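You operate a simulated robot arm through the tools that you are given. There is no shell and no other tool. Be economical: measure what you need, move in short steps, check, and stop when the job is done.

You run a simulated two-armed robot. Do the job below in one go: nothing can be reset, and whatever is moved stays where it is left.

JOB
Press the bowl vent button three times. Fetch the white tub and set it on the brown board. Fetch the number plate from the tall carton top and set it on the stand top before the hopper. Pick up the steel waste can with one hand, pass it to the other hand and put it on the white table top. Any order will do.

It is judged by the outcome, as a careful person would: the job done as asked, and still so three seconds after it is handed in. It fails if anything else is knocked over, pushed out of place, dropped, spilled or broken.

ROBOT AND FRAMES
Two 7-joint arms with two-finger parallel grippers on one trunk, on a base that drives. Base frame: it is fixed to the floor where the robot stands at the start and does not move with it; the origin is under the middle of the robot, x ahead of it, y to its left, z up. Lengths are in mm, angles in degrees, forces in N, time in s.
The left shoulder is at the start at [70, 163, 1245], the right one opposite. With the tool pointing down near the work surface each hand reaches from about 100 to 760 mm from the robot's upright axis, wherever it stands, measured 20 degrees to its own side. Places, roughly: bowl vent button [700, 0, 800]; brown board (29x20x3 cm) [1300, 3400, 800]; stand top before the hopper [800, 300, 900]; steel waste can [2250, -1750, 750]; white table top [2000, 1100, 1000]; white tub (15x12x9 cm) [900, 0, 1000]. Payload 3.43 kg a hand.
Tool frame (each hand has its own): the origin (TCP) lies between the finger pads and is the grasp point; the fingertips stand 34 mm ahead of it; z points along the fingers, y is the line along which they close. The gripper opens to 128 mm. The fingers are 24 mm wide and 12 mm thick; the gripper's body (48 by 130 mm) begins 96 mm behind the TCP.
Orientation is that of the tool frame in the base frame, as a unit quaternion [x, y, z, w]. With the fingers straight down and closing along the base's y, the tool's x points along the base's -x, its y along +y and its z along -z.

CONTROLS
- The arms move only by the tool drive_tool. It takes "left_series", "right_series" or both (then of equal length, played together; a hand with none holds still); each is a list of rows, each a list of 7 numbers: the shift along the base's x, y, z in units of 20 mm (1.0 is 20 mm), then the turn, a rotation vector about the base's x, y, z in units of 5 degrees (1.0 is 5 degrees), then the finger opening in mm, from 0 to 128. In form: [[x, y, z, wx, wy, wz, fingers], ...]. A call has 1 to 10 rows; each row shifts and turns the commanded pose from where the row before left it. A call with a number of a shift or a turn outside -1 to 1 is refused whole. Each row takes 0.2 s and may step no farther than 50 mm and 8.6 degrees from the row before; otherwise, or with a gripper value out of range, the whole call is refused. A pose out of reach is approached as far as the arm can. The call stops where the force on the tool passes 40 N (or 10 N more than at its start, if that is more) or the arm is blocked; 0.2 s more then pass. The fingers move at their own pace (about 153 mm/s each) and stop on an object; they squeeze with about 32 N. The grip force told is the motor's: it shows also when the fingers shut on nothing. Time passes only in rows, and 0.2 s behind the last, so rows that do not move let the fingers close. The reply holds the time, the measured pose of the TCP, the force on the tool along the base axes, the opening and the grip force, in the units named above and with some noise, with the torque about the TCP (base axes, N m) and any sound that the robot's microphone picked up, and new pictures: "views" is both (left out), scene, wrist or none (wrist: the cameras of the hands that moved).
- Cameras (640 x 400 px; columns grow to the right, rows downward): "scene" is now at [84.5, 65.6, 1442.4]; the picture's right is [0.88, -0.47, -0.00], its down [-0.40, -0.74, -0.55] and it looks along [0.26, 0.48, -0.84] (base axes); focal length 214 px, centre (320, 200). "left" rides on the left gripper at [76, 11, -160] in its tool frame; the picture's right is [-0.15, 0.99, 0.00], its down [-0.88, -0.13, -0.46] and it looks along [-0.45, -0.07, 0.89] (tool axes); focal length 234 px, centre (320, 200). "right" rides on the right gripper at [76, -11, -160] in its tool frame; the picture's right is [0.15, 0.99, 0.00], its down [-0.88, 0.13, -0.46] and it looks along [-0.45, 0.07, 0.89] (tool axes); focal length 234 px, centre (320, 200). There is no depth. A picture from a camera that has moved, and an enlarged one, comes with that camera's place and axes in the base frame and with its lens.
- raise_lower(by): slides the trunk up (or, below 0, down) by that many mm; the arms and the scene camera ride with it, the base frame stays. It gives what a move gives, with no picture.
- roll_base(legs): drives the robot by 1 to 6 legs, each [ahead, left, turn to the left] in mm, mm and degrees, along the robot's own axes; the way and the turn of a leg run together, so that a leg with both is an arc; at most 1500 mm and 180 degrees a leg. The arms and the cameras ride along, it lands a little off, and it stops where it bumps. It gives what a move gives, and a new picture of the scene camera.
- pan_tilt(pan, tilt): turns the head with the scene camera to pan (to the left, within 86 degrees either way) and tilt (down, from -29 to 69), counted from straight ahead of the robot. It gives what a move gives, and a new picture of the scene camera.
- zoom(camera, box): a new picture of the part [left, top, right, bottom] of that camera's present view, enlarged. It takes no simulated time.
- finish_job(): hands the job in; it is judged then, once.

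Work in short steps. Places have to be worked out from the pictures, the camera data and where the tool is seen: move nearer, look again, correct. Check each grasp and each placing, and mend what went wrong. You have 165 turns and 260 pictures in all, those below and enlarged ones among them. Open the grippers and draw the arms clear of the work before you hand the job in, unless the task says otherwise; then end with one line.

The tools are called after ">>>" as a command line: name --argument value ..., lists and objects as JSON in quotes. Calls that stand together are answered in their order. drive_tool: Moves the arms, as the interface text tells. Its arguments: {"type":"object","properties":{"left_series":{"type":"array"},"right_series":{"type":"array"},"views":{"type":"string","enum":["both","scene","wrist","none"]}},"required":[]} The other tools are called the same way: raise_lower (by) slides the trunk up or down; roll_base (legs) drives the base; pan_tilt (pan, tilt) turns the head that bears the scene camera; zoom (camera, box) takes an enlarged picture of a part of a camera's view; finish_job () hands the job in.

At the start:

```text
clock: 0.0
left_ee_pos: [507.3, 389.6, 1164.7]
left_tool_rot: [0.0, 1.0, 0.0, 0.001]
left_force: [-0.7, -0.7, 0.1]
left_wrist_torque: [-0.01, -0.03, -0.01]
left_width: 128.1
left_gripper_force: 0.2
right_ee_pos: [518.5, -48.2, 1180.8]
right_tool_rot: [0.0, 1.0, 0.0, -0.001]
right_force: [-1.0, 0.3, -0.3]
right_wrist_torque: [0.01, 0.01, 0.03]
right_width: 127.9
right_gripper_force: 0.1
trunk travel left (down, up): [-725.0, 215.0]
robot x, y, heading: [-5.2, -4.7, -0.1]
head pan, tilt: [61.8, 56.9]
```

scene: 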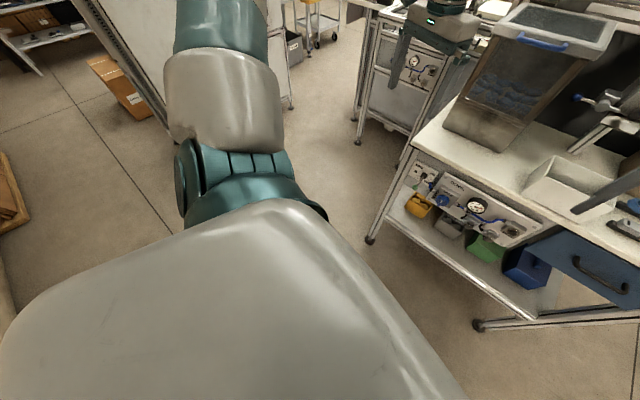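
right: 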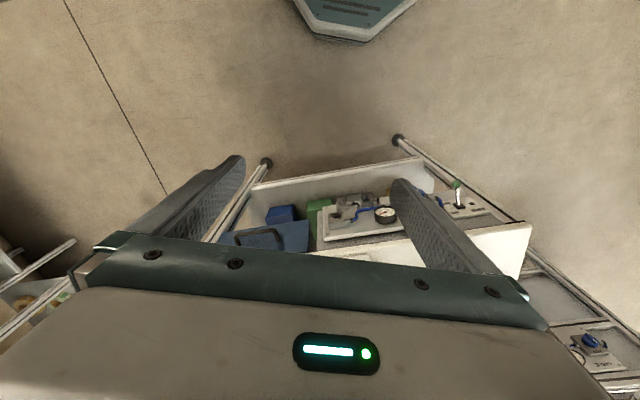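
left: 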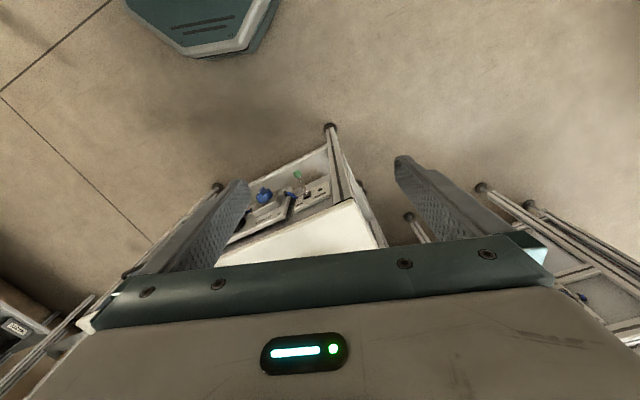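

The head is looking left and down at benches. I look straight ahead with a moderate tilt to see the bowl vent, tub and hopper stand.

>>> pan_tilt --pan 0 --tilt 35

>>> pan_tilt --pan 50 --tilt 25

>>> pan_tilt --pan -50 --tilt 25

```text
clock: 1.3
left_ee_pos: [508.4, 389.7, 1165.5]
left_tool_rot: [0.0, 1.0, -0.001, -0.001]
left_force: [1.1, -0.2, 0.5]
left_wrist_torque: [0.0, -0.01, -0.02]
left_width: 128.0
left_gripper_force: 0.0
right_ee_pos: [518.7, -47.2, 1181.1]
right_tool_rot: [0.0, 1.0, 0.001, 0.0]
right_force: [-0.2, 0.5, 0.8]
right_wrist_torque: [-0.02, 0.03, 0.01]
right_width: 127.7
right_gripper_force: 0.0
trunk travel left (down, up): [-725.0, 215.0]
robot x, y, heading: [-3.0, 4.6, 0.0]
head pan, tilt: [0.0, 35.0]
camera scene: at [139.4, 3.8, 1472.9], right [0.0, -1.0, 0.0], down [-0.57, 0.0, -0.82], along [0.82, 0.0, -0.57], focal length 214 px, centre (320, 200)
```

scene: 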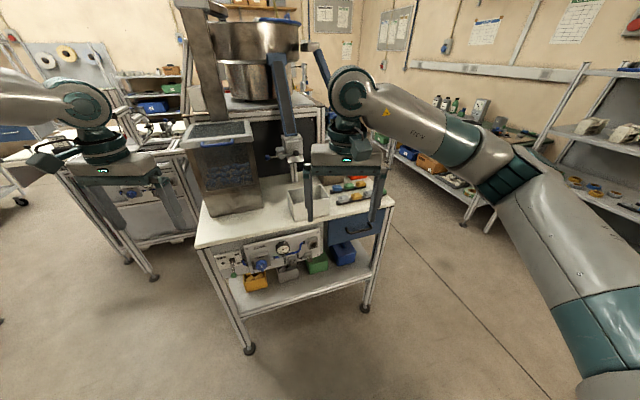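

```text
clock: 2.5
left_ee_pos: [507.8, 390.1, 1165.0]
left_tool_rot: [0.0, 1.0, 0.0, 0.0]
left_force: [-0.3, -0.3, 0.1]
left_wrist_torque: [-0.01, 0.03, 0.0]
left_width: 128.1
left_gripper_force: 0.1
right_ee_pos: [520.4, -48.2, 1182.0]
right_tool_rot: [0.0, 1.0, 0.0, 0.0]
right_force: [0.0, 0.9, 0.6]
right_wrist_torque: [-0.03, -0.01, 0.03]
right_width: 128.0
right_gripper_force: 0.1
trunk travel left (down, up): [-725.0, 215.0]
robot x, y, heading: [1.0, -2.0, -0.1]
head pan, tilt: [50.0, 25.0]
camera scene: at [110.7, 74.2, 1488.6], right [0.77, -0.64, 0.0], down [-0.27, -0.32, -0.91], along [0.58, 0.69, -0.42], focal length 214 px, centre (320, 200)
```

scene: 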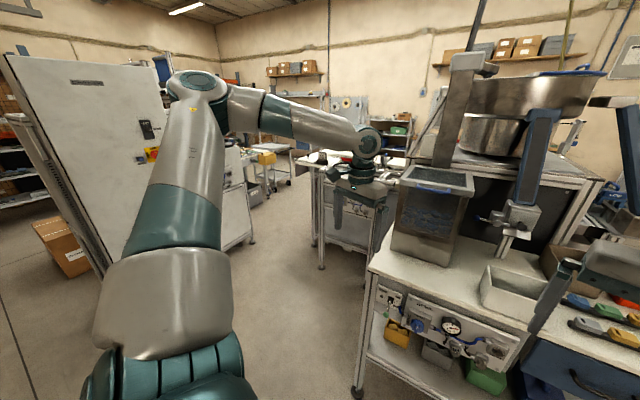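

```text
clock: 4.3
left_ee_pos: [508.3, 390.5, 1165.9]
left_tool_rot: [-0.001, 1.0, 0.0, 0.0]
left_force: [-0.1, -0.2, 0.5]
left_wrist_torque: [-0.01, 0.01, 0.0]
left_width: 128.2
left_gripper_force: 0.1
right_ee_pos: [519.0, -48.6, 1181.1]
right_tool_rot: [0.0, 1.0, 0.0, 0.0]
right_force: [-0.1, 0.0, 0.1]
right_wrist_torque: [-0.01, 0.01, 0.0]
right_width: 128.0
right_gripper_force: 0.1
trunk travel left (down, up): [-725.0, 215.0]
robot x, y, heading: [-0.3, 0.0, 0.2]
head pan, tilt: [-50.0, 25.0]
camera scene: at [110.6, -66.8, 1488.7], right [-0.77, -0.64, 0.0], down [-0.27, 0.32, -0.91], along [0.58, -0.69, -0.42], focal length 214 px, centre (320, 200)
```

scene: 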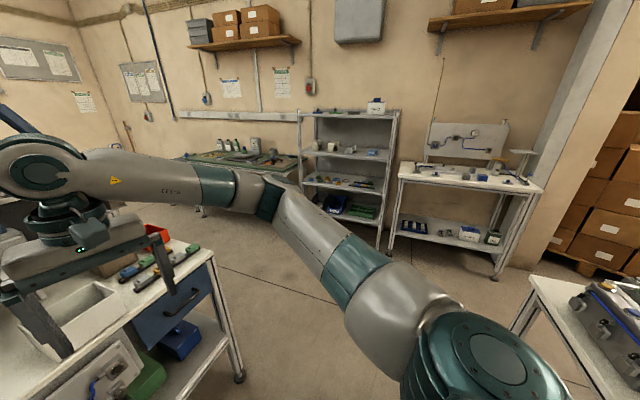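

I see the near bench with a panel, white tub and hopper. Let me look at it enlarged, and at the other directions too.

>>> pan_tilt --pan 0 --tilt 40

>>> zoom --camera "scene" --box '[190, 100, 410, 300]'

>>> zoom --camera "scene" --box '[190, 190, 330, 280]'

```text
clock: 5.4
left_ee_pos: [507.8, 390.1, 1166.5]
left_tool_rot: [-0.001, 1.0, 0.0, -0.001]
left_force: [0.2, -0.8, 0.5]
left_wrist_torque: [0.04, -0.02, 0.01]
left_width: 127.9
left_gripper_force: 0.1
right_ee_pos: [519.9, -47.9, 1181.2]
right_tool_rot: [-0.001, 1.0, 0.0, 0.0]
right_force: [0.1, 1.0, 0.6]
right_wrist_torque: [0.03, -0.03, 0.03]
right_width: 128.2
right_gripper_force: 0.1
trunk travel left (down, up): [-725.0, 215.0]
robot x, y, heading: [-1.6, -0.4, -0.1]
head pan, tilt: [0.0, 40.0]
camera scene: at [136.4, 3.6, 1465.4], right [0.0, -1.0, 0.0], down [-0.64, 0.0, -0.77], along [0.77, 0.0, -0.64], focal length 214 px, centre (320, 200)
```

scene: 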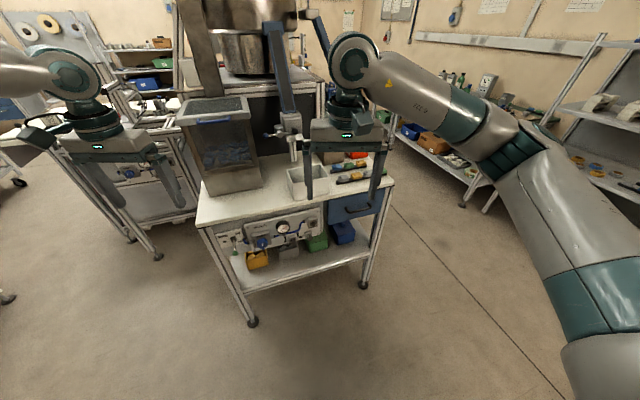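

```text
2.00 times, centred on (300, 200) of scene
camera zoom: at [136.4, 3.6, 1465.4], right [0.0, -1.0, 0.0], down [-0.64, 0.0, -0.77], along [0.77, 0.0, -0.64], focal length 429 px, centre (360, 200)
```

zoom: 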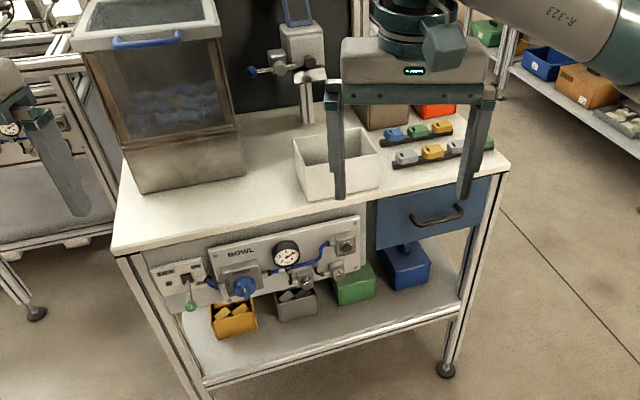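

```text
4.44 times, centred on (260, 235) of scene
camera zoom: at [136.4, 3.6, 1465.4], right [0.0, -1.0, 0.0], down [-0.64, 0.0, -0.77], along [0.77, 0.0, -0.64], focal length 953 px, centre (587, 44)
```

zoom: 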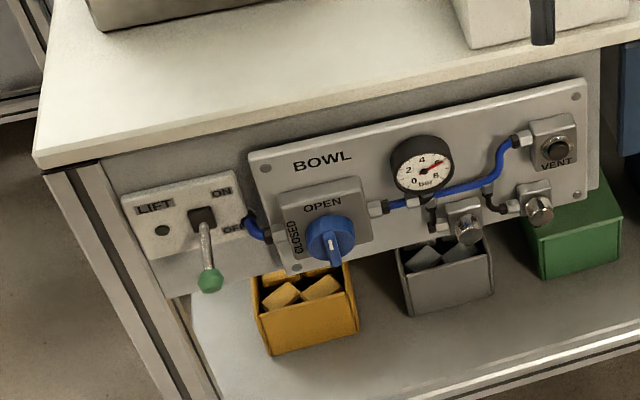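

The bench is rotated about 20° and carries the VENT button on its front panel at right. For parallax I raise the trunk 200 mm and look again.

>>> raise_lower --by 200

>>> pan_tilt --pan 0 --tilt 45

>>> zoom --camera "scene" --box '[190, 100, 410, 300]'

```text
clock: 7.6
left_ee_pos: [508.3, 390.6, 1366.8]
left_tool_rot: [-0.001, 1.0, 0.0, 0.0]
left_force: [0.6, -0.4, -1.0]
left_wrist_torque: [-0.02, 0.0, 0.01]
left_width: 128.0
left_gripper_force: 0.1
right_ee_pos: [518.3, -48.2, 1381.1]
right_tool_rot: [0.0, 1.0, 0.0, 0.001]
right_force: [0.1, -0.8, 0.4]
right_wrist_torque: [0.02, -0.02, 0.0]
right_width: 128.0
right_gripper_force: 0.0
trunk travel left (down, up): [-925.0, 15.0]
robot x, y, heading: [2.8, 1.5, 0.1]
head pan, tilt: [0.0, 40.0]
```

```text
clock: 8.3
left_ee_pos: [507.6, 390.1, 1366.8]
left_tool_rot: [-0.001, 1.0, 0.001, 0.001]
left_force: [0.5, -0.2, 0.3]
left_wrist_torque: [0.03, 0.0, -0.01]
left_width: 127.9
left_gripper_force: 0.1
right_ee_pos: [519.7, -48.3, 1380.8]
right_tool_rot: [0.001, 1.0, 0.0, 0.001]
right_force: [-0.3, 0.8, -0.5]
right_wrist_torque: [0.01, -0.01, -0.03]
right_width: 128.0
right_gripper_force: 0.1
trunk travel left (down, up): [-925.0, 15.0]
robot x, y, heading: [-0.2, 2.1, -0.1]
head pan, tilt: [0.0, 45.0]
camera scene: at [132.8, 3.7, 1658.1], right [0.0, -1.0, 0.0], down [-0.71, 0.0, -0.71], along [0.71, 0.0, -0.71], focal length 214 px, centre (320, 200)
```

scene: 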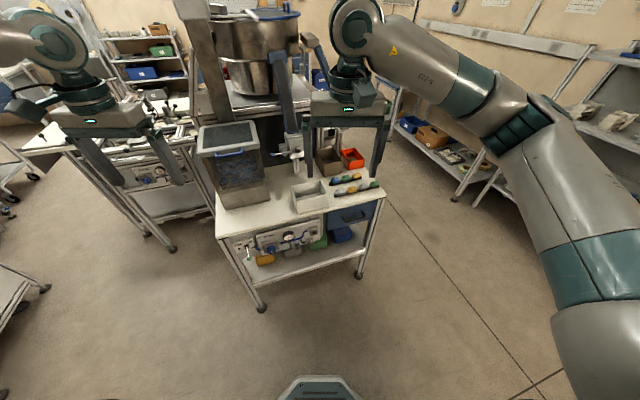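

```text
2.00 times, centred on (300, 200) of scene
camera zoom: at [132.8, 3.7, 1658.1], right [0.0, -1.0, 0.0], down [-0.71, 0.0, -0.71], along [0.71, 0.0, -0.71], focal length 429 px, centre (360, 200)
```

zoom: 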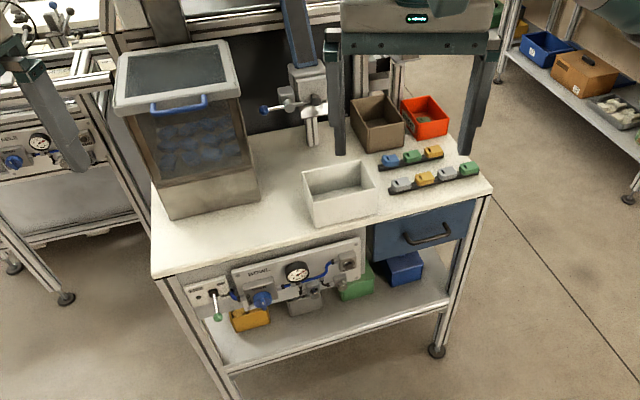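

Triangulation gives the bench top at z≈920, front edge from (650,432) to (920,-330), tub around (870,55). Now I look around for the other items.

>>> pan_tilt --pan 30 --tilt 15

>>> zoom --camera "scene" --box '[0, 100, 320, 300]'

>>> pan_tilt --pan 80 --tilt 20

>>> pan_tilt --pan -40 --tilt 20

>>> pan_tilt --pan -86 --tilt 20

```text
clock: 9.2
left_ee_pos: [507.6, 390.1, 1365.4]
left_tool_rot: [-0.001, 1.0, 0.0, 0.0]
left_force: [0.0, 0.0, -1.1]
left_wrist_torque: [-0.03, 0.02, -0.01]
left_width: 127.7
left_gripper_force: 0.1
right_ee_pos: [519.4, -48.6, 1381.0]
right_tool_rot: [0.0, 1.0, 0.0, 0.0]
right_force: [-0.1, -0.4, 1.1]
right_wrist_torque: [-0.03, -0.01, 0.02]
right_width: 128.0
right_gripper_force: 0.0
trunk travel left (down, up): [-925.0, 15.0]
robot x, y, heading: [0.4, 1.8, -0.1]
head pan, tilt: [30.0, 15.0]
camera scene: at [132.3, 50.3, 1704.8], right [0.5, -0.87, 0.0], down [-0.23, -0.13, -0.97], along [0.84, 0.48, -0.26], focal length 214 px, centre (320, 200)
```

scene: 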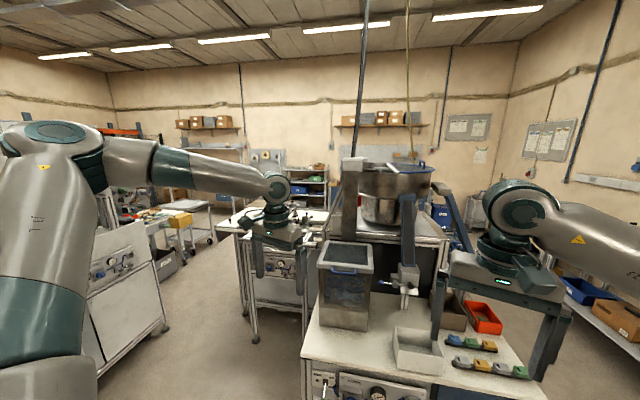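

```text
2.00 times, centred on (160, 200) of scene
camera zoom: at [132.3, 50.3, 1704.8], right [0.5, -0.87, 0.0], down [-0.23, -0.13, -0.97], along [0.84, 0.48, -0.26], focal length 429 px, centre (640, 200)
```

zoom: 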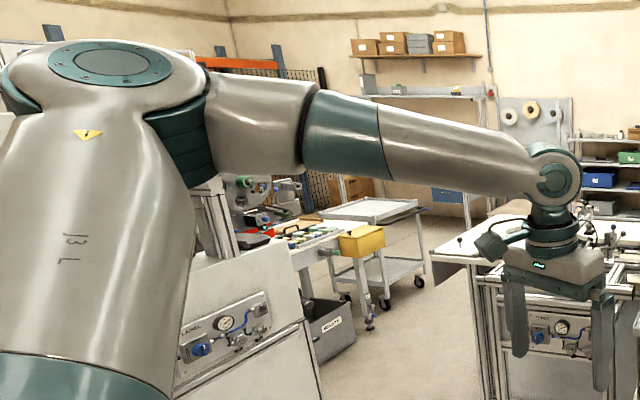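

```text
clock: 10.4
left_ee_pos: [507.6, 389.2, 1366.4]
left_tool_rot: [-0.001, 1.0, 0.0, 0.0]
left_force: [0.5, 0.1, -0.3]
left_wrist_torque: [-0.01, -0.01, 0.0]
left_width: 128.2
left_gripper_force: 0.1
right_ee_pos: [519.5, -48.1, 1381.9]
right_tool_rot: [-0.001, 1.0, 0.0, 0.0]
right_force: [0.0, -0.8, 0.4]
right_wrist_torque: [0.0, 0.0, 0.01]
right_width: 128.0
right_gripper_force: 0.1
trunk travel left (down, up): [-925.0, 15.0]
robot x, y, heading: [3.1, -1.5, -0.0]
head pan, tilt: [80.0, 20.0]
camera scene: at [67.7, 95.4, 1696.8], right [0.98, -0.17, 0.0], down [-0.06, -0.34, -0.94], along [0.16, 0.93, -0.34], focal length 214 px, centre (320, 200)
```

scene: 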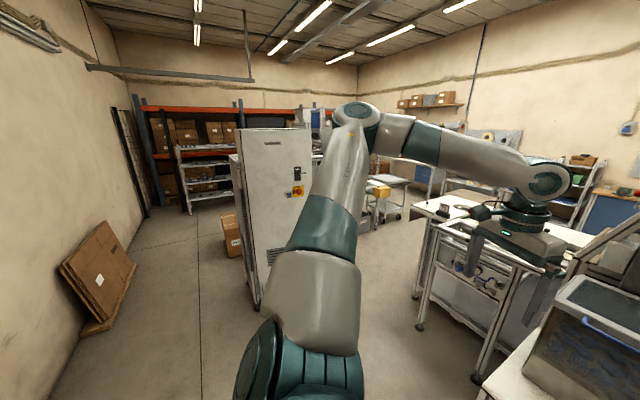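

```text
clock: 12.4
left_ee_pos: [507.9, 389.0, 1365.9]
left_tool_rot: [-0.001, 1.0, 0.001, 0.001]
left_force: [0.4, -0.2, -0.1]
left_wrist_torque: [-0.01, -0.04, 0.01]
left_width: 127.8
left_gripper_force: 0.0
right_ee_pos: [518.8, -47.7, 1381.4]
right_tool_rot: [0.0, 1.0, 0.0, 0.0]
right_force: [0.2, 0.4, 0.0]
right_wrist_torque: [0.01, 0.01, 0.01]
right_width: 128.3
right_gripper_force: 0.2
trunk travel left (down, up): [-925.0, 15.0]
robot x, y, heading: [-1.9, 0.4, 0.0]
head pan, tilt: [-40.0, 20.0]
camera scene: at [122.8, -56.1, 1696.7], right [-0.64, -0.77, 0.0], down [-0.26, 0.22, -0.94], along [0.72, -0.6, -0.34], focal length 214 px, centre (320, 200)
```

scene: 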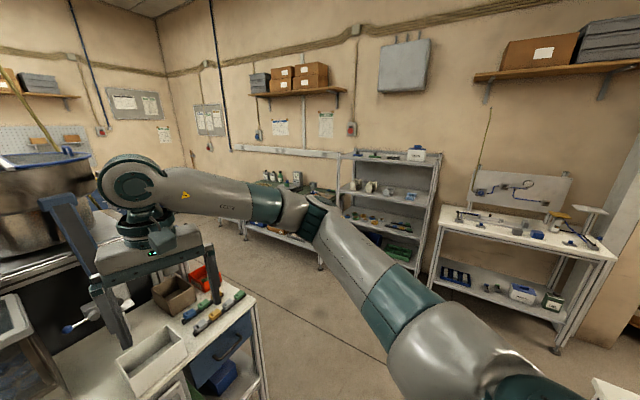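

```text
clock: 13.5
left_ee_pos: [508.2, 389.6, 1364.7]
left_tool_rot: [-0.001, 1.0, 0.001, 0.001]
left_force: [0.1, -0.1, -0.4]
left_wrist_torque: [-0.01, -0.03, 0.0]
left_width: 128.1
left_gripper_force: 0.0
right_ee_pos: [518.7, -47.9, 1381.8]
right_tool_rot: [0.001, 1.0, 0.0, -0.001]
right_force: [0.0, 1.0, -0.3]
right_wrist_torque: [0.0, -0.03, 0.02]
right_width: 127.9
right_gripper_force: 0.1
trunk travel left (down, up): [-925.0, 15.0]
robot x, y, heading: [-2.0, 1.6, -0.1]
head pan, tilt: [-85.9, 20.0]
camera scene: at [58.1, -89.1, 1696.8], right [-1.0, -0.07, 0.0], down [-0.02, 0.34, -0.94], along [0.07, -0.94, -0.34], focal length 214 px, centre (320, 200)
```

scene: 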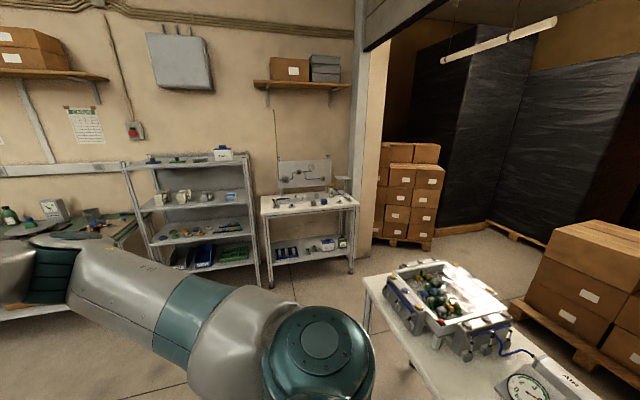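

I found the carton stacks and shelves but nothing obviously a number plate yet. First I do the button: turn the base 19.5° to face the bench squarely.

>>> roll_base --legs '[[0, 0, 19.5]]'

>>> raise_lower --by -200

>>> pan_tilt --pan 0 --tilt 40

>>> zoom --camera "scene" --box '[240, 120, 400, 320]'

```text
clock: 15.0
left_ee_pos: [353.0, 533.3, 1365.9]
left_tool_rot: [-0.166, 0.986, 0.001, 0.0]
left_force: [0.4, -0.1, -0.5]
left_wrist_torque: [0.02, 0.01, -0.01]
left_width: 128.1
left_gripper_force: 0.0
right_ee_pos: [508.3, 124.3, 1381.7]
right_tool_rot: [-0.165, 0.986, 0.0, 0.0]
right_force: [0.1, -0.6, -0.6]
right_wrist_torque: [0.0, -0.01, 0.04]
right_width: 128.0
right_gripper_force: 0.1
trunk travel left (down, up): [-925.0, 15.0]
robot x, y, heading: [0.5, 3.2, 19.2]
head pan, tilt: [-85.9, 20.0]
camera scene: at [86.2, -66.6, 1696.7], right [-0.92, -0.39, 0.0], down [-0.14, 0.32, -0.94], along [0.37, -0.86, -0.34], focal length 214 px, centre (320, 200)
```

scene: 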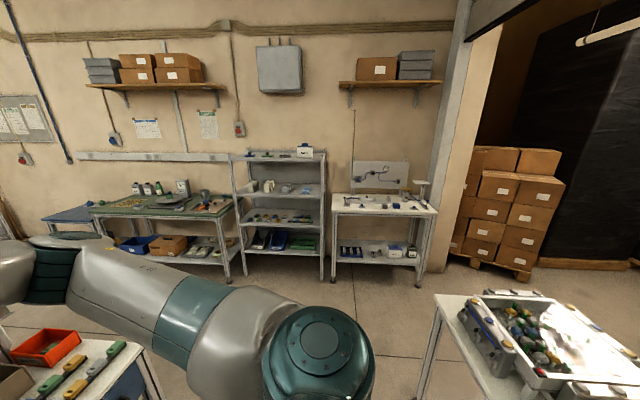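

```text
clock: 17.1
left_ee_pos: [353.2, 532.8, 1166.1]
left_tool_rot: [-0.166, 0.986, 0.0, 0.0]
left_force: [0.1, 0.0, 0.9]
left_wrist_torque: [0.01, 0.01, -0.01]
left_width: 128.1
left_gripper_force: 0.1
right_ee_pos: [506.5, 123.2, 1180.9]
right_tool_rot: [-0.166, 0.986, 0.0, 0.0]
right_force: [0.7, 0.2, 0.1]
right_wrist_torque: [-0.02, 0.02, 0.0]
right_width: 128.0
right_gripper_force: 0.2
trunk travel left (down, up): [-725.0, 215.0]
robot x, y, heading: [-1.6, 1.2, 19.0]
head pan, tilt: [-85.9, 20.0]
```

```text
clock: 18.8
left_ee_pos: [352.1, 534.3, 1166.3]
left_tool_rot: [-0.166, 0.986, 0.001, 0.0]
left_force: [1.1, 0.4, 0.1]
left_wrist_torque: [-0.01, 0.02, 0.0]
left_width: 128.0
left_gripper_force: 0.1
right_ee_pos: [507.4, 124.0, 1180.5]
right_tool_rot: [-0.166, 0.986, 0.0, 0.0]
right_force: [-0.2, 0.8, -0.3]
right_wrist_torque: [0.01, 0.0, -0.01]
right_width: 128.0
right_gripper_force: 0.0
trunk travel left (down, up): [-725.0, 215.0]
robot x, y, heading: [0.7, -0.7, 19.1]
head pan, tilt: [0.0, 40.0]
camera scene: at [129.0, 47.8, 1465.3], right [0.33, -0.95, 0.0], down [-0.61, -0.21, -0.77], along [0.72, 0.25, -0.64], focal length 214 px, centre (320, 200)
```

scene: 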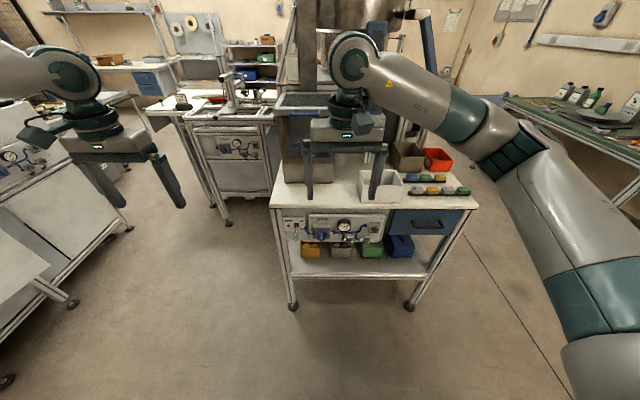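

```text
2.00 times, centred on (320, 220) of scene
camera zoom: at [129.0, 47.8, 1465.3], right [0.33, -0.95, 0.0], down [-0.61, -0.21, -0.77], along [0.72, 0.25, -0.64], focal length 429 px, centre (320, 160)
```

zoom: 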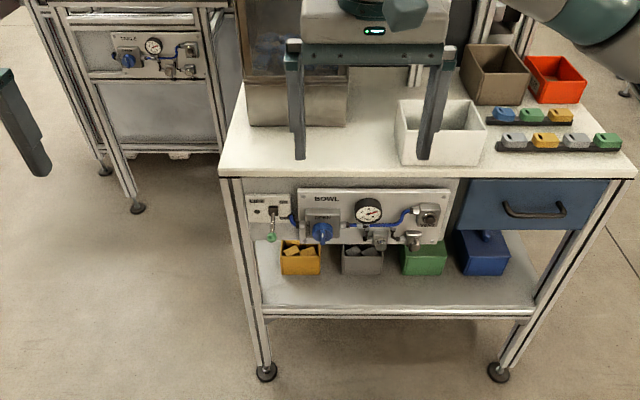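

In the robot frame (heading 19.1°) the VENT button lies at about x'≈750–765, y'≈-228, z≈800–815. I close the right fingers and bring the hand to horizontal in front of it, in two halves.

>>> drive_tool --right_series '[[0.29, -0.84, -1, 0.327, -0.945, 0, 0], [0.29, -0.84, -1, 0.327, -0.945, 0, 0], [0.29, -0.84, -1, 0.327, -0.945, 0, 0], [0.29, -0.84, -1, 0.327, -0.945, 0, 0], [0.29, -0.84, -1, 0.327, -0.945, 0, 0], [0.29, -0.84, -1, 0.327, -0.945, 0, 0], [0.29, -0.84, -1, 0.327, -0.945, 0, 0], [0.29, -0.84, -1, 0.327, -0.945, 0, 0], [0.29, -0.84, -1, 0.327, -0.945, 0, 0], [0.29, -0.84, -1, 0.327, -0.945, 0, 0]]' --views "none"

>>> drive_tool --right_series '[[0.2, 0.07, -1, 0.327, -0.945, 0, 0], [0.2, 0.07, -1, 0.327, -0.945, 0, 0], [0.2, 0.07, -1, 0.327, -0.945, 0, 0], [0.2, 0.07, -1, 0.327, -0.945, 0, 0], [0.2, 0.07, -1, 0.327, -0.945, 0, 0], [0.2, 0.07, -1, 0.327, -0.945, 0, 0], [0.2, 0.07, -1, 0.327, -0.945, 0, 0], [0.2, 0.07, -1, 0.327, -0.945, 0, 0]]' --views "both"

```text
clock: 20.9
left_ee_pos: [352.6, 532.2, 1167.6]
left_tool_rot: [-0.165, 0.986, 0.001, 0.001]
left_force: [0.2, 0.1, 0.6]
left_wrist_torque: [0.06, -0.01, 0.02]
left_width: 128.0
left_gripper_force: 0.1
right_ee_pos: [581.9, -33.6, 976.0]
right_tool_rot: [-0.151, 0.894, 0.072, 0.416]
right_force: [-0.3, 0.8, 0.8]
right_wrist_torque: [0.02, 0.03, 0.0]
right_width: 0.0
right_gripper_force: 32.1
right hand out of reach, approached as far as the arm can: row 8, 9, 10
trunk travel left (down, up): [-725.0, 215.0]
robot x, y, heading: [2.5, -0.1, 19.2]
head pan, tilt: [0.0, 40.0]
```

```text
clock: 22.8
left_ee_pos: [352.3, 533.5, 1165.9]
left_tool_rot: [-0.166, 0.986, 0.0, 0.001]
left_force: [0.1, -0.5, -0.1]
left_wrist_torque: [0.0, 0.03, -0.05]
left_width: 127.8
left_gripper_force: 0.1
right_ee_pos: [576.9, -24.4, 971.8]
right_tool_rot: [-0.15, 0.892, 0.071, 0.421]
right_force: [0.9, 0.9, -0.3]
right_wrist_torque: [-0.04, -0.02, 0.01]
right_width: 0.2
right_gripper_force: 32.2
right hand out of reach, approached as far as the arm can: row 1, 2, 3, 4, 5, 6, 7, 8
trunk travel left (down, up): [-725.0, 215.0]
robot x, y, heading: [4.3, -2.0, 19.3]
head pan, tilt: [0.0, 40.0]
camera scene: at [128.9, 47.3, 1465.4], right [0.33, -0.95, 0.0], down [-0.61, -0.21, -0.77], along [0.72, 0.25, -0.64], focal length 214 px, centre (320, 200)
camera right: at [417.8, -89.8, 1012.7], right [-0.41, 0.9, -0.11], down [0.15, 0.19, 0.97], along [0.9, 0.38, -0.22], focal length 234 px, centre (320, 200)
```

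scene: 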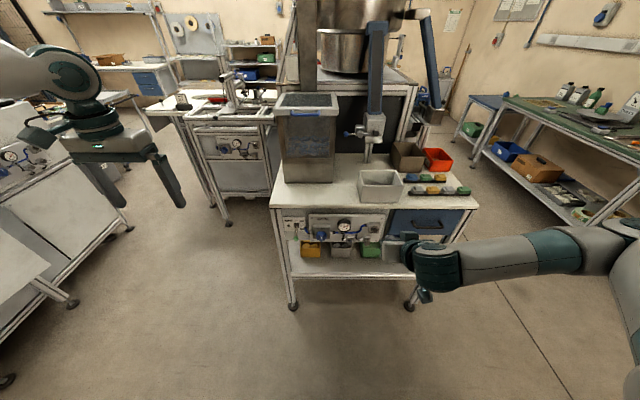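
right: 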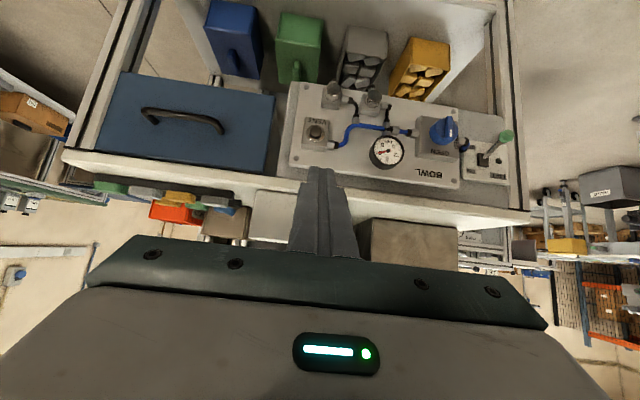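

The wrist view shows the panel clearly; the two views put the button at x'≈766, y'≈-220, z≈792. The arm hit a limit at this height, so I lower the trunk by 300 and then finish levelling the hand.

>>> raise_lower --by -250

>>> drive_tool --right_series '[[0, 0, 0.3, 0.327, -0.945, 0, 0], [0, 0, 0.3, 0.327, -0.945, 0, 0], [0, 0, 0.3, 0.327, -0.945, 0, 0], [0, 0, 0.3, 0.327, -0.945, 0, 0], [0, 0, 0.3, 0.327, -0.945, 0, 0], [0, 0, 0.3, 0.327, -0.945, 0, 0], [0, 0, 0.3, 0.327, -0.945, 0, 0], [0, 0, 0.3, 0.327, -0.945, 0, 0]]' --views "wrist"

```text
clock: 25.3
left_ee_pos: [352.6, 534.7, 915.1]
left_tool_rot: [-0.166, 0.986, -0.001, 0.0]
left_force: [-0.2, -0.1, -1.4]
left_wrist_torque: [0.03, -0.02, 0.01]
left_width: 127.8
left_gripper_force: 0.2
right_ee_pos: [578.3, -23.6, 722.1]
right_tool_rot: [-0.15, 0.892, 0.071, 0.421]
right_force: [0.4, 0.2, 0.0]
right_wrist_torque: [0.02, -0.05, 0.05]
right_width: 0.0
right_gripper_force: 31.7
trunk travel left (down, up): [-475.0, 465.0]
robot x, y, heading: [-2.4, -0.4, 19.1]
head pan, tilt: [0.0, 40.0]
```

```text
clock: 27.1
left_ee_pos: [352.6, 533.5, 914.4]
left_tool_rot: [-0.165, 0.986, 0.0, 0.0]
left_force: [0.9, 0.7, 0.4]
left_wrist_torque: [0.02, 0.0, 0.04]
left_width: 128.1
left_gripper_force: 0.1
right_ee_pos: [577.9, -23.6, 722.1]
right_tool_rot: [-0.15, 0.892, 0.071, 0.421]
right_force: [-0.3, -0.1, 0.5]
right_wrist_torque: [0.02, -0.01, 0.02]
right_width: 0.3
right_gripper_force: 32.4
right hand out of reach, approached as far as the arm can: row 1, 2, 3, 4, 5, 6, 7, 8
trunk travel left (down, up): [-475.0, 465.0]
robot x, y, heading: [0.2, 0.8, 19.2]
head pan, tilt: [0.0, 40.0]
camera right: at [417.8, -89.6, 762.7], right [-0.41, 0.9, -0.11], down [0.15, 0.19, 0.97], along [0.9, 0.38, -0.22], focal length 234 px, centre (320, 200)
```

right: 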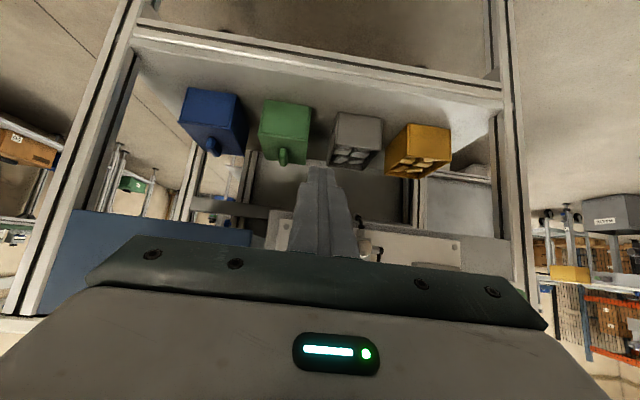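

The wrist seems cramped close to the body. I back the base 150 mm so that the arm works more extended, and try turning with a forward shift.

>>> roll_base --legs '[[-170, 0, 0]]'

>>> drive_tool --right_series '[[0.5, 0.17, 0.3, 0, 0, 0, 0], [0.5, 0.17, 0.3, 0, 0, 0, 0], [0.5, 0.17, 0.3, 0, 0, 0, 0], [0.5, 0.17, 0.3, 0, 0, 0, 0], [0.5, 0.17, 0.3, 0, 0, 0, 0], [0.5, 0.17, 0.3, 0, 0, 0, 0], [0.5, 0.17, 0.3, 0, 0, 0, 0], [0.5, 0.17, 0.3, 0, 0, 0, 0]]' --views "none"

```text
clock: 28.6
left_ee_pos: [188.4, 478.7, 917.1]
left_tool_rot: [-0.168, 0.986, 0.0, 0.0]
left_force: [-0.8, -0.3, 0.5]
left_wrist_torque: [-0.02, -0.04, 0.0]
left_width: 128.1
left_gripper_force: 0.0
right_ee_pos: [415.5, -77.9, 722.0]
right_tool_rot: [-0.151, 0.891, 0.071, 0.422]
right_force: [-0.5, -0.2, 0.6]
right_wrist_torque: [-0.01, 0.02, -0.02]
right_width: 0.2
right_gripper_force: 32.1
trunk travel left (down, up): [-475.0, 465.0]
robot x, y, heading: [-163.9, -56.0, 19.2]
head pan, tilt: [0.0, 40.0]
camera scene: at [-34.5, -8.6, 1215.5], right [0.33, -0.94, 0.0], down [-0.61, -0.21, -0.77], along [0.72, 0.25, -0.64], focal length 214 px, centre (320, 200)
```

scene: 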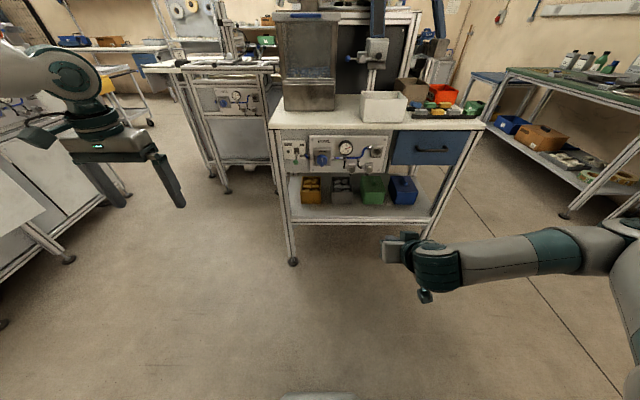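

```text
clock: 30.4
left_ee_pos: [189.2, 477.9, 917.5]
left_tool_rot: [-0.168, 0.986, 0.0, 0.0]
left_force: [0.0, -0.3, -0.1]
left_wrist_torque: [0.02, 0.01, -0.01]
left_width: 128.1
left_gripper_force: 0.1
right_ee_pos: [495.9, -51.7, 771.4]
right_tool_rot: [-0.151, 0.891, 0.071, 0.422]
right_force: [0.2, 0.5, -0.6]
right_wrist_torque: [0.01, -0.03, 0.0]
right_width: 0.0
right_gripper_force: 31.6
trunk travel left (down, up): [-475.0, 465.0]
robot x, y, heading: [-164.1, -57.8, 19.5]
head pan, tilt: [0.0, 40.0]
```

Translation works again. Now I rotate the remaining 40° to level while moving a little forward.

>>> drive_tool --right_series '[[0.57, 0.19, 0.12, 0.33, -0.944, 0, 0], [0.57, 0.19, 0.12, 0.33, -0.944, 0, 0], [0.57, 0.19, 0.12, 0.33, -0.944, 0, 0], [0.57, 0.19, 0.12, 0.33, -0.944, 0, 0], [0.57, 0.19, 0.12, 0.33, -0.944, 0, 0], [0.57, 0.19, 0.12, 0.33, -0.944, 0, 0], [0.57, 0.19, 0.12, 0.33, -0.944, 0, 0], [0.57, 0.19, 0.12, 0.33, -0.944, 0, 0]]' --views "both"

```text
clock: 32.2
left_ee_pos: [189.1, 478.7, 916.3]
left_tool_rot: [-0.168, 0.986, 0.0, 0.001]
left_force: [1.1, 0.4, -0.5]
left_wrist_torque: [-0.03, 0.0, -0.03]
left_width: 127.8
left_gripper_force: 0.1
right_ee_pos: [512.5, -44.2, 773.5]
right_tool_rot: [-0.146, 0.862, 0.081, 0.478]
right_force: [-0.1, -0.3, -0.6]
right_wrist_torque: [0.0, 0.0, 0.0]
right_width: 0.0
right_gripper_force: 32.0
right hand out of reach, approached as far as the arm can: row 2, 3, 4, 5, 6, 7, 8
trunk travel left (down, up): [-475.0, 465.0]
robot x, y, heading: [-161.6, -58.3, 19.2]
head pan, tilt: [0.0, 40.0]
camera scene: at [-33.3, -8.2, 1215.3], right [0.33, -0.94, 0.0], down [-0.61, -0.21, -0.77], along [0.72, 0.25, -0.64], focal length 214 px, centre (320, 200)
camera right: at [349.6, -112.5, 791.6], right [-0.4, 0.91, -0.12], down [0.03, 0.15, 0.99], along [0.92, 0.39, -0.09], focal length 234 px, centre (320, 200)
```

scene: 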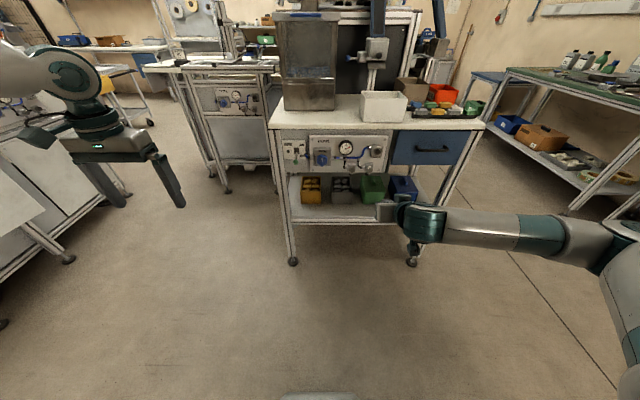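
right: 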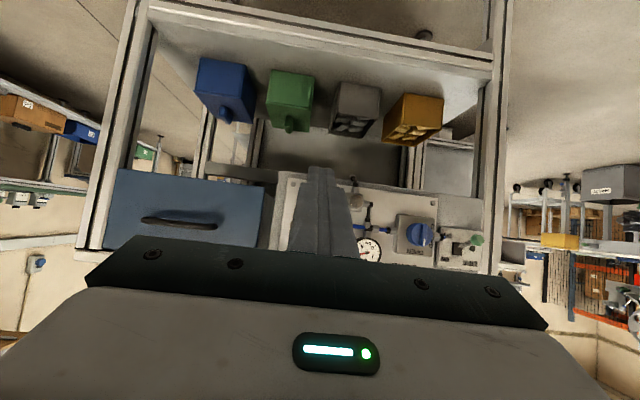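

Reaching farther loosens the wrist limit, so I go forward 120 mm first, then rotate.

>>> drive_tool --right_series '[[0.94, 0.33, 0.1, 0, 0, 0, 0], [0.94, 0.33, 0.1, 0, 0, 0, 0], [0.94, 0.33, 0.1, 0, 0, 0, 0], [0.94, 0.33, 0.1, 0, 0, 0, 0], [0.94, 0.33, 0.1, 0, 0, 0, 0], [0.94, 0.33, 0.1, 0, 0, 0, 0], [0, 0, 0.1, 0.33, -0.944, 0, 0], [0, 0, 0.1, 0.33, -0.944, 0, 0], [0, 0, 0.1, 0.33, -0.944, 0, 0], [0, 0, 0.1, 0.33, -0.944, 0, 0]]' --views "none"

```text
clock: 34.4
left_ee_pos: [188.6, 478.4, 914.9]
left_tool_rot: [-0.167, 0.986, 0.0, -0.001]
left_force: [-0.3, 1.0, 0.6]
left_wrist_torque: [0.0, 0.02, 0.04]
left_width: 127.7
left_gripper_force: 0.0
right_ee_pos: [627.6, -4.4, 787.3]
right_tool_rot: [-0.143, 0.841, 0.088, 0.515]
right_force: [0.0, 0.2, -0.3]
right_wrist_torque: [-0.05, -0.01, 0.04]
right_width: 0.0
right_gripper_force: 32.1
right hand out of reach, approached as far as the arm can: row 8, 9, 10
trunk travel left (down, up): [-475.0, 465.0]
robot x, y, heading: [-163.3, -57.9, 19.2]
head pan, tilt: [0.0, 40.0]
```

The hand is 62° from vertical; a finger edge pressed along the panel's normal is good enough. I go forward 70 mm, shift slightly right and up, and look.

>>> drive_tool --right_series '[[0.94, 0.33, 0.1, 0, 0, 0, 0], [0.94, 0.33, 0.1, 0, 0, 0, 0], [0.94, 0.33, 0.1, 0, 0, 0, 0], [0.6, -0.1, 0.2, 0, 0, 0, 0], [0.2, -0.4, 0, 0, 0, 0, 0]]' --views "both"

>>> zoom --camera "right" --box '[220, 130, 440, 270]'

>>> zoom --camera "scene" --box '[320, 110, 440, 190]'

```text
clock: 35.6
left_ee_pos: [188.9, 477.9, 915.7]
left_tool_rot: [-0.167, 0.986, 0.0, 0.0]
left_force: [-0.8, 0.2, -0.5]
left_wrist_torque: [0.02, 0.01, 0.01]
left_width: 128.0
left_gripper_force: 0.1
right_ee_pos: [699.8, 4.3, 798.4]
right_tool_rot: [-0.142, 0.84, 0.088, 0.516]
right_force: [0.0, -0.5, -0.5]
right_wrist_torque: [0.02, 0.03, 0.0]
right_width: 0.0
right_gripper_force: 32.4
trunk travel left (down, up): [-475.0, 465.0]
robot x, y, heading: [-161.9, -55.0, 19.1]
head pan, tilt: [0.0, 40.0]
camera scene: at [-33.3, -8.5, 1215.3], right [0.33, -0.94, 0.0], down [-0.61, -0.21, -0.77], along [0.72, 0.25, -0.64], focal length 214 px, centre (320, 200)
camera right: at [535.8, -63.8, 800.9], right [-0.39, 0.91, -0.13], down [-0.05, 0.12, 0.99], along [0.92, 0.39, 0.0], focal length 234 px, centre (320, 200)
```

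scene: 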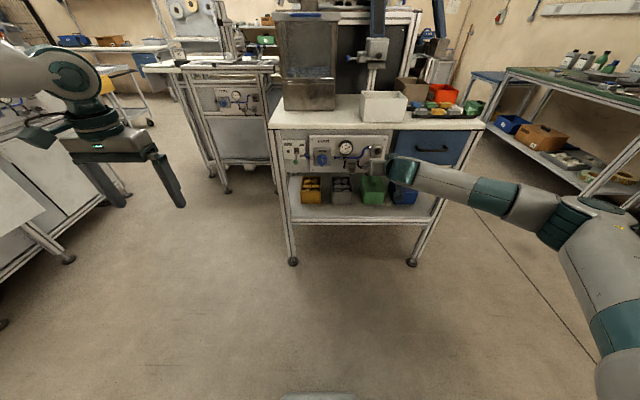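
right: 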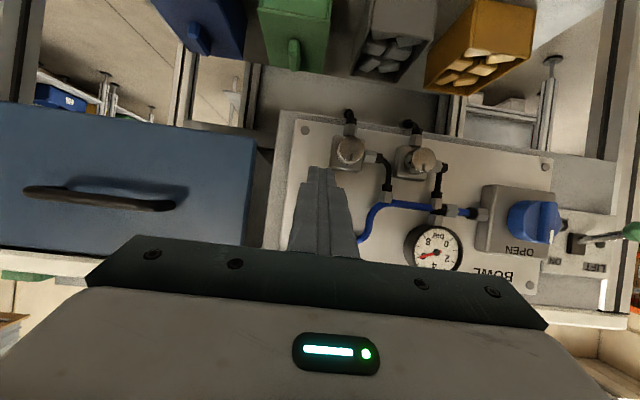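

```text
2.86 times, centred on (330, 200) of right
camera zoom: at [535.8, -63.8, 800.9], right [-0.39, 0.91, -0.13], down [-0.05, 0.12, 0.99], along [0.92, 0.39, 0.0], focal length 669 px, centre (291, 200)
```

zoom: 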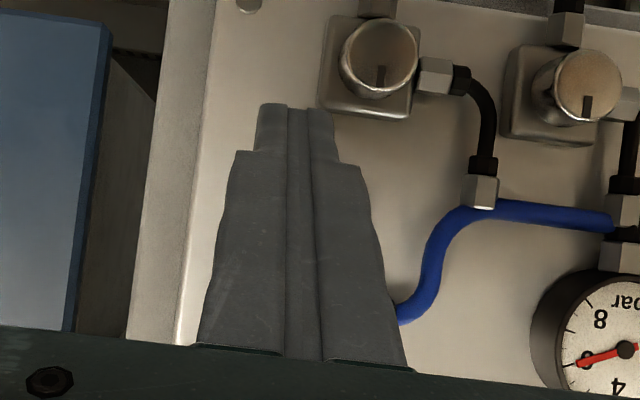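

```text
5.00 times, centred on (380, 150) of scene
camera zoom: at [-33.3, -8.5, 1215.3], right [0.33, -0.94, 0.0], down [-0.61, -0.21, -0.77], along [0.72, 0.25, -0.64], focal length 1072 px, centre (20, 450)
```

zoom: 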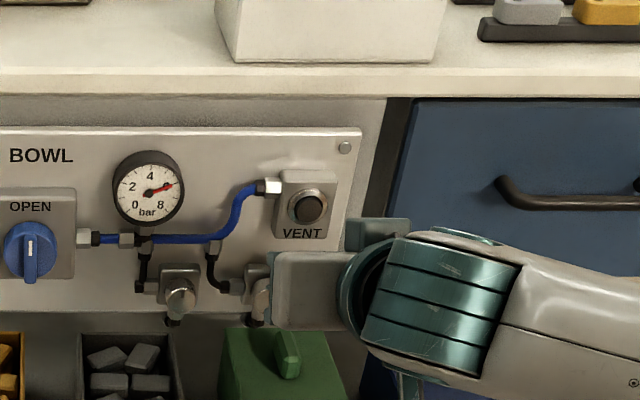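

The button is hidden behind the fingers in the wrist view. I raise the hand 50 mm to see button and fingertips together.

>>> drive_tool --right_series '[[0, 0, 0.9, 0, 0, 0, 0], [0, 0, 0.9, 0, 0, 0, 0], [0, 0, 0.8, 0, 0, 0, 0]]' --views "none"

>>> zoom --camera "right" --box '[220, 130, 440, 270]'

>>> zoom --camera "scene" --box '[320, 110, 440, 190]'

```text
clock: 36.4
left_ee_pos: [188.8, 477.8, 915.2]
left_tool_rot: [-0.167, 0.986, 0.001, 0.0]
left_force: [-0.5, 0.0, 0.6]
left_wrist_torque: [-0.02, 0.0, 0.0]
left_width: 128.1
left_gripper_force: 0.0
right_ee_pos: [696.8, 4.8, 849.7]
right_tool_rot: [-0.143, 0.84, 0.088, 0.516]
right_force: [-0.6, 0.2, 0.3]
right_wrist_torque: [-0.01, -0.01, 0.03]
right_width: 0.0
right_gripper_force: 32.2
trunk travel left (down, up): [-475.0, 465.0]
robot x, y, heading: [-158.7, -54.8, 19.1]
head pan, tilt: [0.0, 40.0]
```

```text
2.86 times, centred on (330, 200) of right
camera zoom: at [533.6, -64.1, 853.3], right [-0.39, 0.91, -0.13], down [-0.05, 0.12, 0.99], along [0.92, 0.39, 0.0], focal length 669 px, centre (291, 200)
```

zoom: 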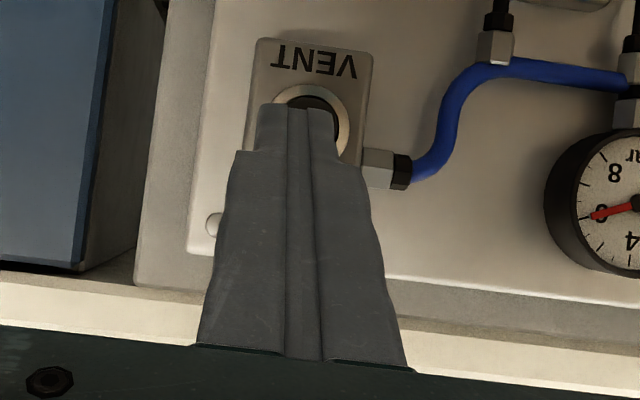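

```text
5.00 times, centred on (380, 150) of scene
camera zoom: at [-33.6, -8.1, 1215.3], right [0.33, -0.94, 0.0], down [-0.61, -0.21, -0.77], along [0.72, 0.25, -0.64], focal length 1072 px, centre (20, 450)
```

zoom: 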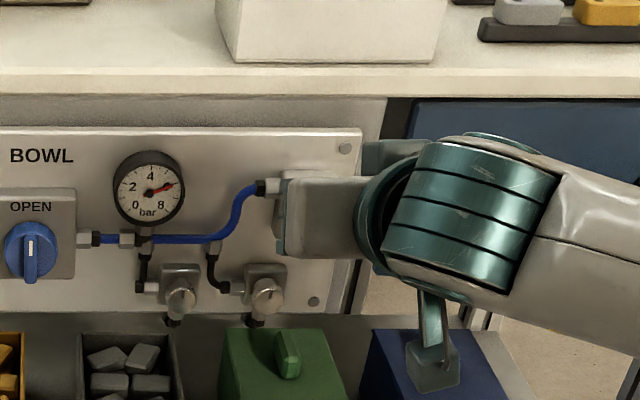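

Combining views gives the button at about x'≈725, y'≈-216, z≈822. I shift down 22 mm and left 7 mm, then advance 28 mm toward contact.

>>> drive_tool --right_series '[[-0.06, 0.17, -0.55, 0, 0, 0, 0], [-0.06, 0.17, -0.55, 0, 0, 0, 0], [0.47, 0.16, 0, 0, 0, 0, 0], [0.47, 0.16, 0, 0, 0, 0, 0]]' --views "none"

>>> zoom --camera "right" --box '[220, 130, 440, 270]'

>>> zoom --camera "scene" --box '[320, 110, 440, 190]'

```text
clock: 37.4
left_ee_pos: [186.9, 476.0, 917.6]
left_tool_rot: [-0.168, 0.986, 0.001, 0.002]
left_force: [0.0, -0.1, -0.6]
left_wrist_torque: [0.02, -0.01, -0.01]
left_width: 128.1
left_gripper_force: 0.1
right_ee_pos: [712.0, 16.2, 829.1]
right_tool_rot: [-0.142, 0.841, 0.087, 0.514]
right_force: [-22.7, -7.1, -3.1]
right_wrist_torque: [0.07, 0.23, 0.03]
right_width: 0.0
right_gripper_force: 32.2
trunk travel left (down, up): [-475.0, 465.0]
robot x, y, heading: [-160.2, -59.0, 19.6]
head pan, tilt: [0.0, 40.0]
heard: click
```

```text
2.86 times, centred on (330, 200) of right
camera zoom: at [547.0, -51.7, 832.1], right [-0.39, 0.91, -0.13], down [-0.05, 0.12, 0.99], along [0.92, 0.39, 0.0], focal length 669 px, centre (291, 200)
```

zoom: 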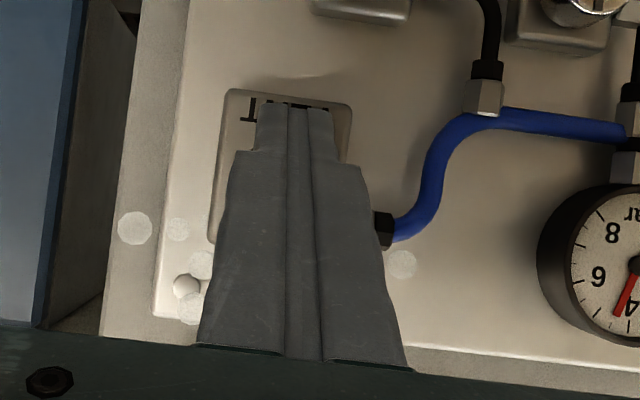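

```text
5.00 times, centred on (380, 150) of scene
camera zoom: at [-36.2, -9.4, 1215.6], right [0.33, -0.94, 0.0], down [-0.61, -0.21, -0.77], along [0.72, 0.25, -0.64], focal length 1072 px, centre (20, 450)
```

zoom: 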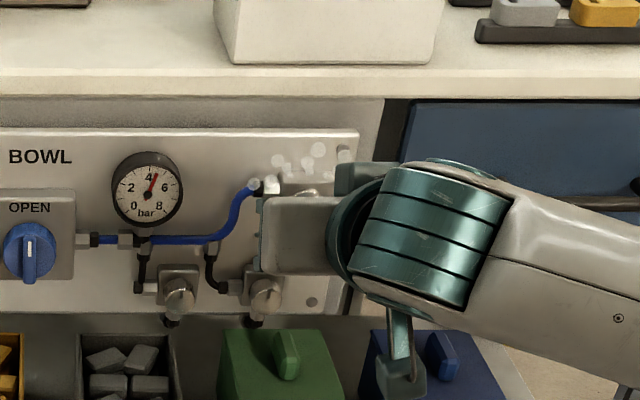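

A click was heard, a puff shows and the gauge fell: press one. I back off 20 mm to let it release.

>>> drive_tool --right_series '[[-0.47, -0.16, 0, 0, 0, 0, 0], [-0.47, -0.16, 0, 0, 0, 0, 0], [0, 0, 0, 0, 0, 0, 0], [0, 0, 0, 0, 0, 0, 0]]' --views "none"

>>> drive_tool --right_series '[[0.47, 0.16, 0, 0, 0, 0, 0], [0.47, 0.16, 0, 0, 0, 0, 0]]' --views "none"

>>> drive_tool --right_series '[[-0.47, -0.16, 0, 0, 0, 0, 0], [-0.47, -0.16, 0, 0, 0, 0, 0], [0, 0, 0, 0, 0, 0, 0], [0, 0, 0, 0, 0, 0, 0]]' --views "none"

>>> zoom --camera "scene" --box '[320, 110, 440, 190]'

```text
clock: 38.4
left_ee_pos: [190.3, 478.8, 916.3]
left_tool_rot: [-0.168, 0.986, 0.0, 0.0]
left_force: [1.3, 0.6, 0.4]
left_wrist_torque: [0.0, 0.0, -0.02]
left_width: 127.9
left_gripper_force: 0.1
right_ee_pos: [696.0, 10.8, 829.7]
right_tool_rot: [-0.142, 0.84, 0.087, 0.517]
right_force: [0.8, -0.1, -0.7]
right_wrist_torque: [-0.03, -0.01, 0.01]
right_width: 0.3
right_gripper_force: 31.8
trunk travel left (down, up): [-475.0, 465.0]
robot x, y, heading: [-163.0, -57.6, 19.0]
head pan, tilt: [0.0, 40.0]
```

```text
clock: 39.0
left_ee_pos: [188.4, 477.1, 917.5]
left_tool_rot: [-0.168, 0.986, 0.0, 0.0]
left_force: [0.1, -0.1, 0.2]
left_wrist_torque: [0.01, -0.03, -0.03]
left_width: 128.2
left_gripper_force: 0.1
right_ee_pos: [711.9, 17.2, 828.9]
right_tool_rot: [-0.143, 0.84, 0.088, 0.515]
right_force: [-22.1, -7.2, -3.2]
right_wrist_torque: [-0.01, 0.26, 0.0]
right_width: 0.0
right_gripper_force: 31.9
trunk travel left (down, up): [-475.0, 465.0]
robot x, y, heading: [-164.7, -59.3, 19.1]
head pan, tilt: [0.0, 40.0]
heard: click
```

```text
clock: 40.0
left_ee_pos: [188.3, 478.4, 916.2]
left_tool_rot: [-0.167, 0.986, 0.0, -0.001]
left_force: [0.2, 0.2, 0.3]
left_wrist_torque: [0.03, -0.03, 0.02]
left_width: 127.8
left_gripper_force: 0.1
right_ee_pos: [696.3, 10.4, 829.8]
right_tool_rot: [-0.142, 0.84, 0.087, 0.517]
right_force: [-0.1, 0.5, -1.5]
right_wrist_torque: [-0.02, 0.03, -0.03]
right_width: 0.0
right_gripper_force: 32.1
trunk travel left (down, up): [-475.0, 465.0]
robot x, y, heading: [-162.6, -53.8, 19.3]
head pan, tilt: [0.0, 40.0]
```

```text
5.00 times, centred on (380, 150) of scene
camera zoom: at [-33.3, -8.2, 1215.4], right [0.33, -0.94, 0.0], down [-0.61, -0.21, -0.77], along [0.72, 0.25, -0.64], focal length 1072 px, centre (20, 450)
```

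zoom: 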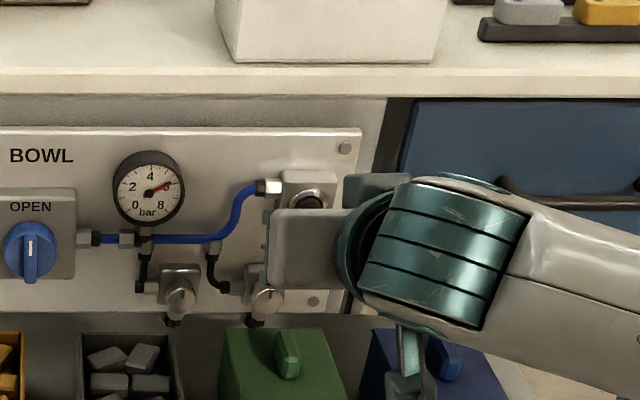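

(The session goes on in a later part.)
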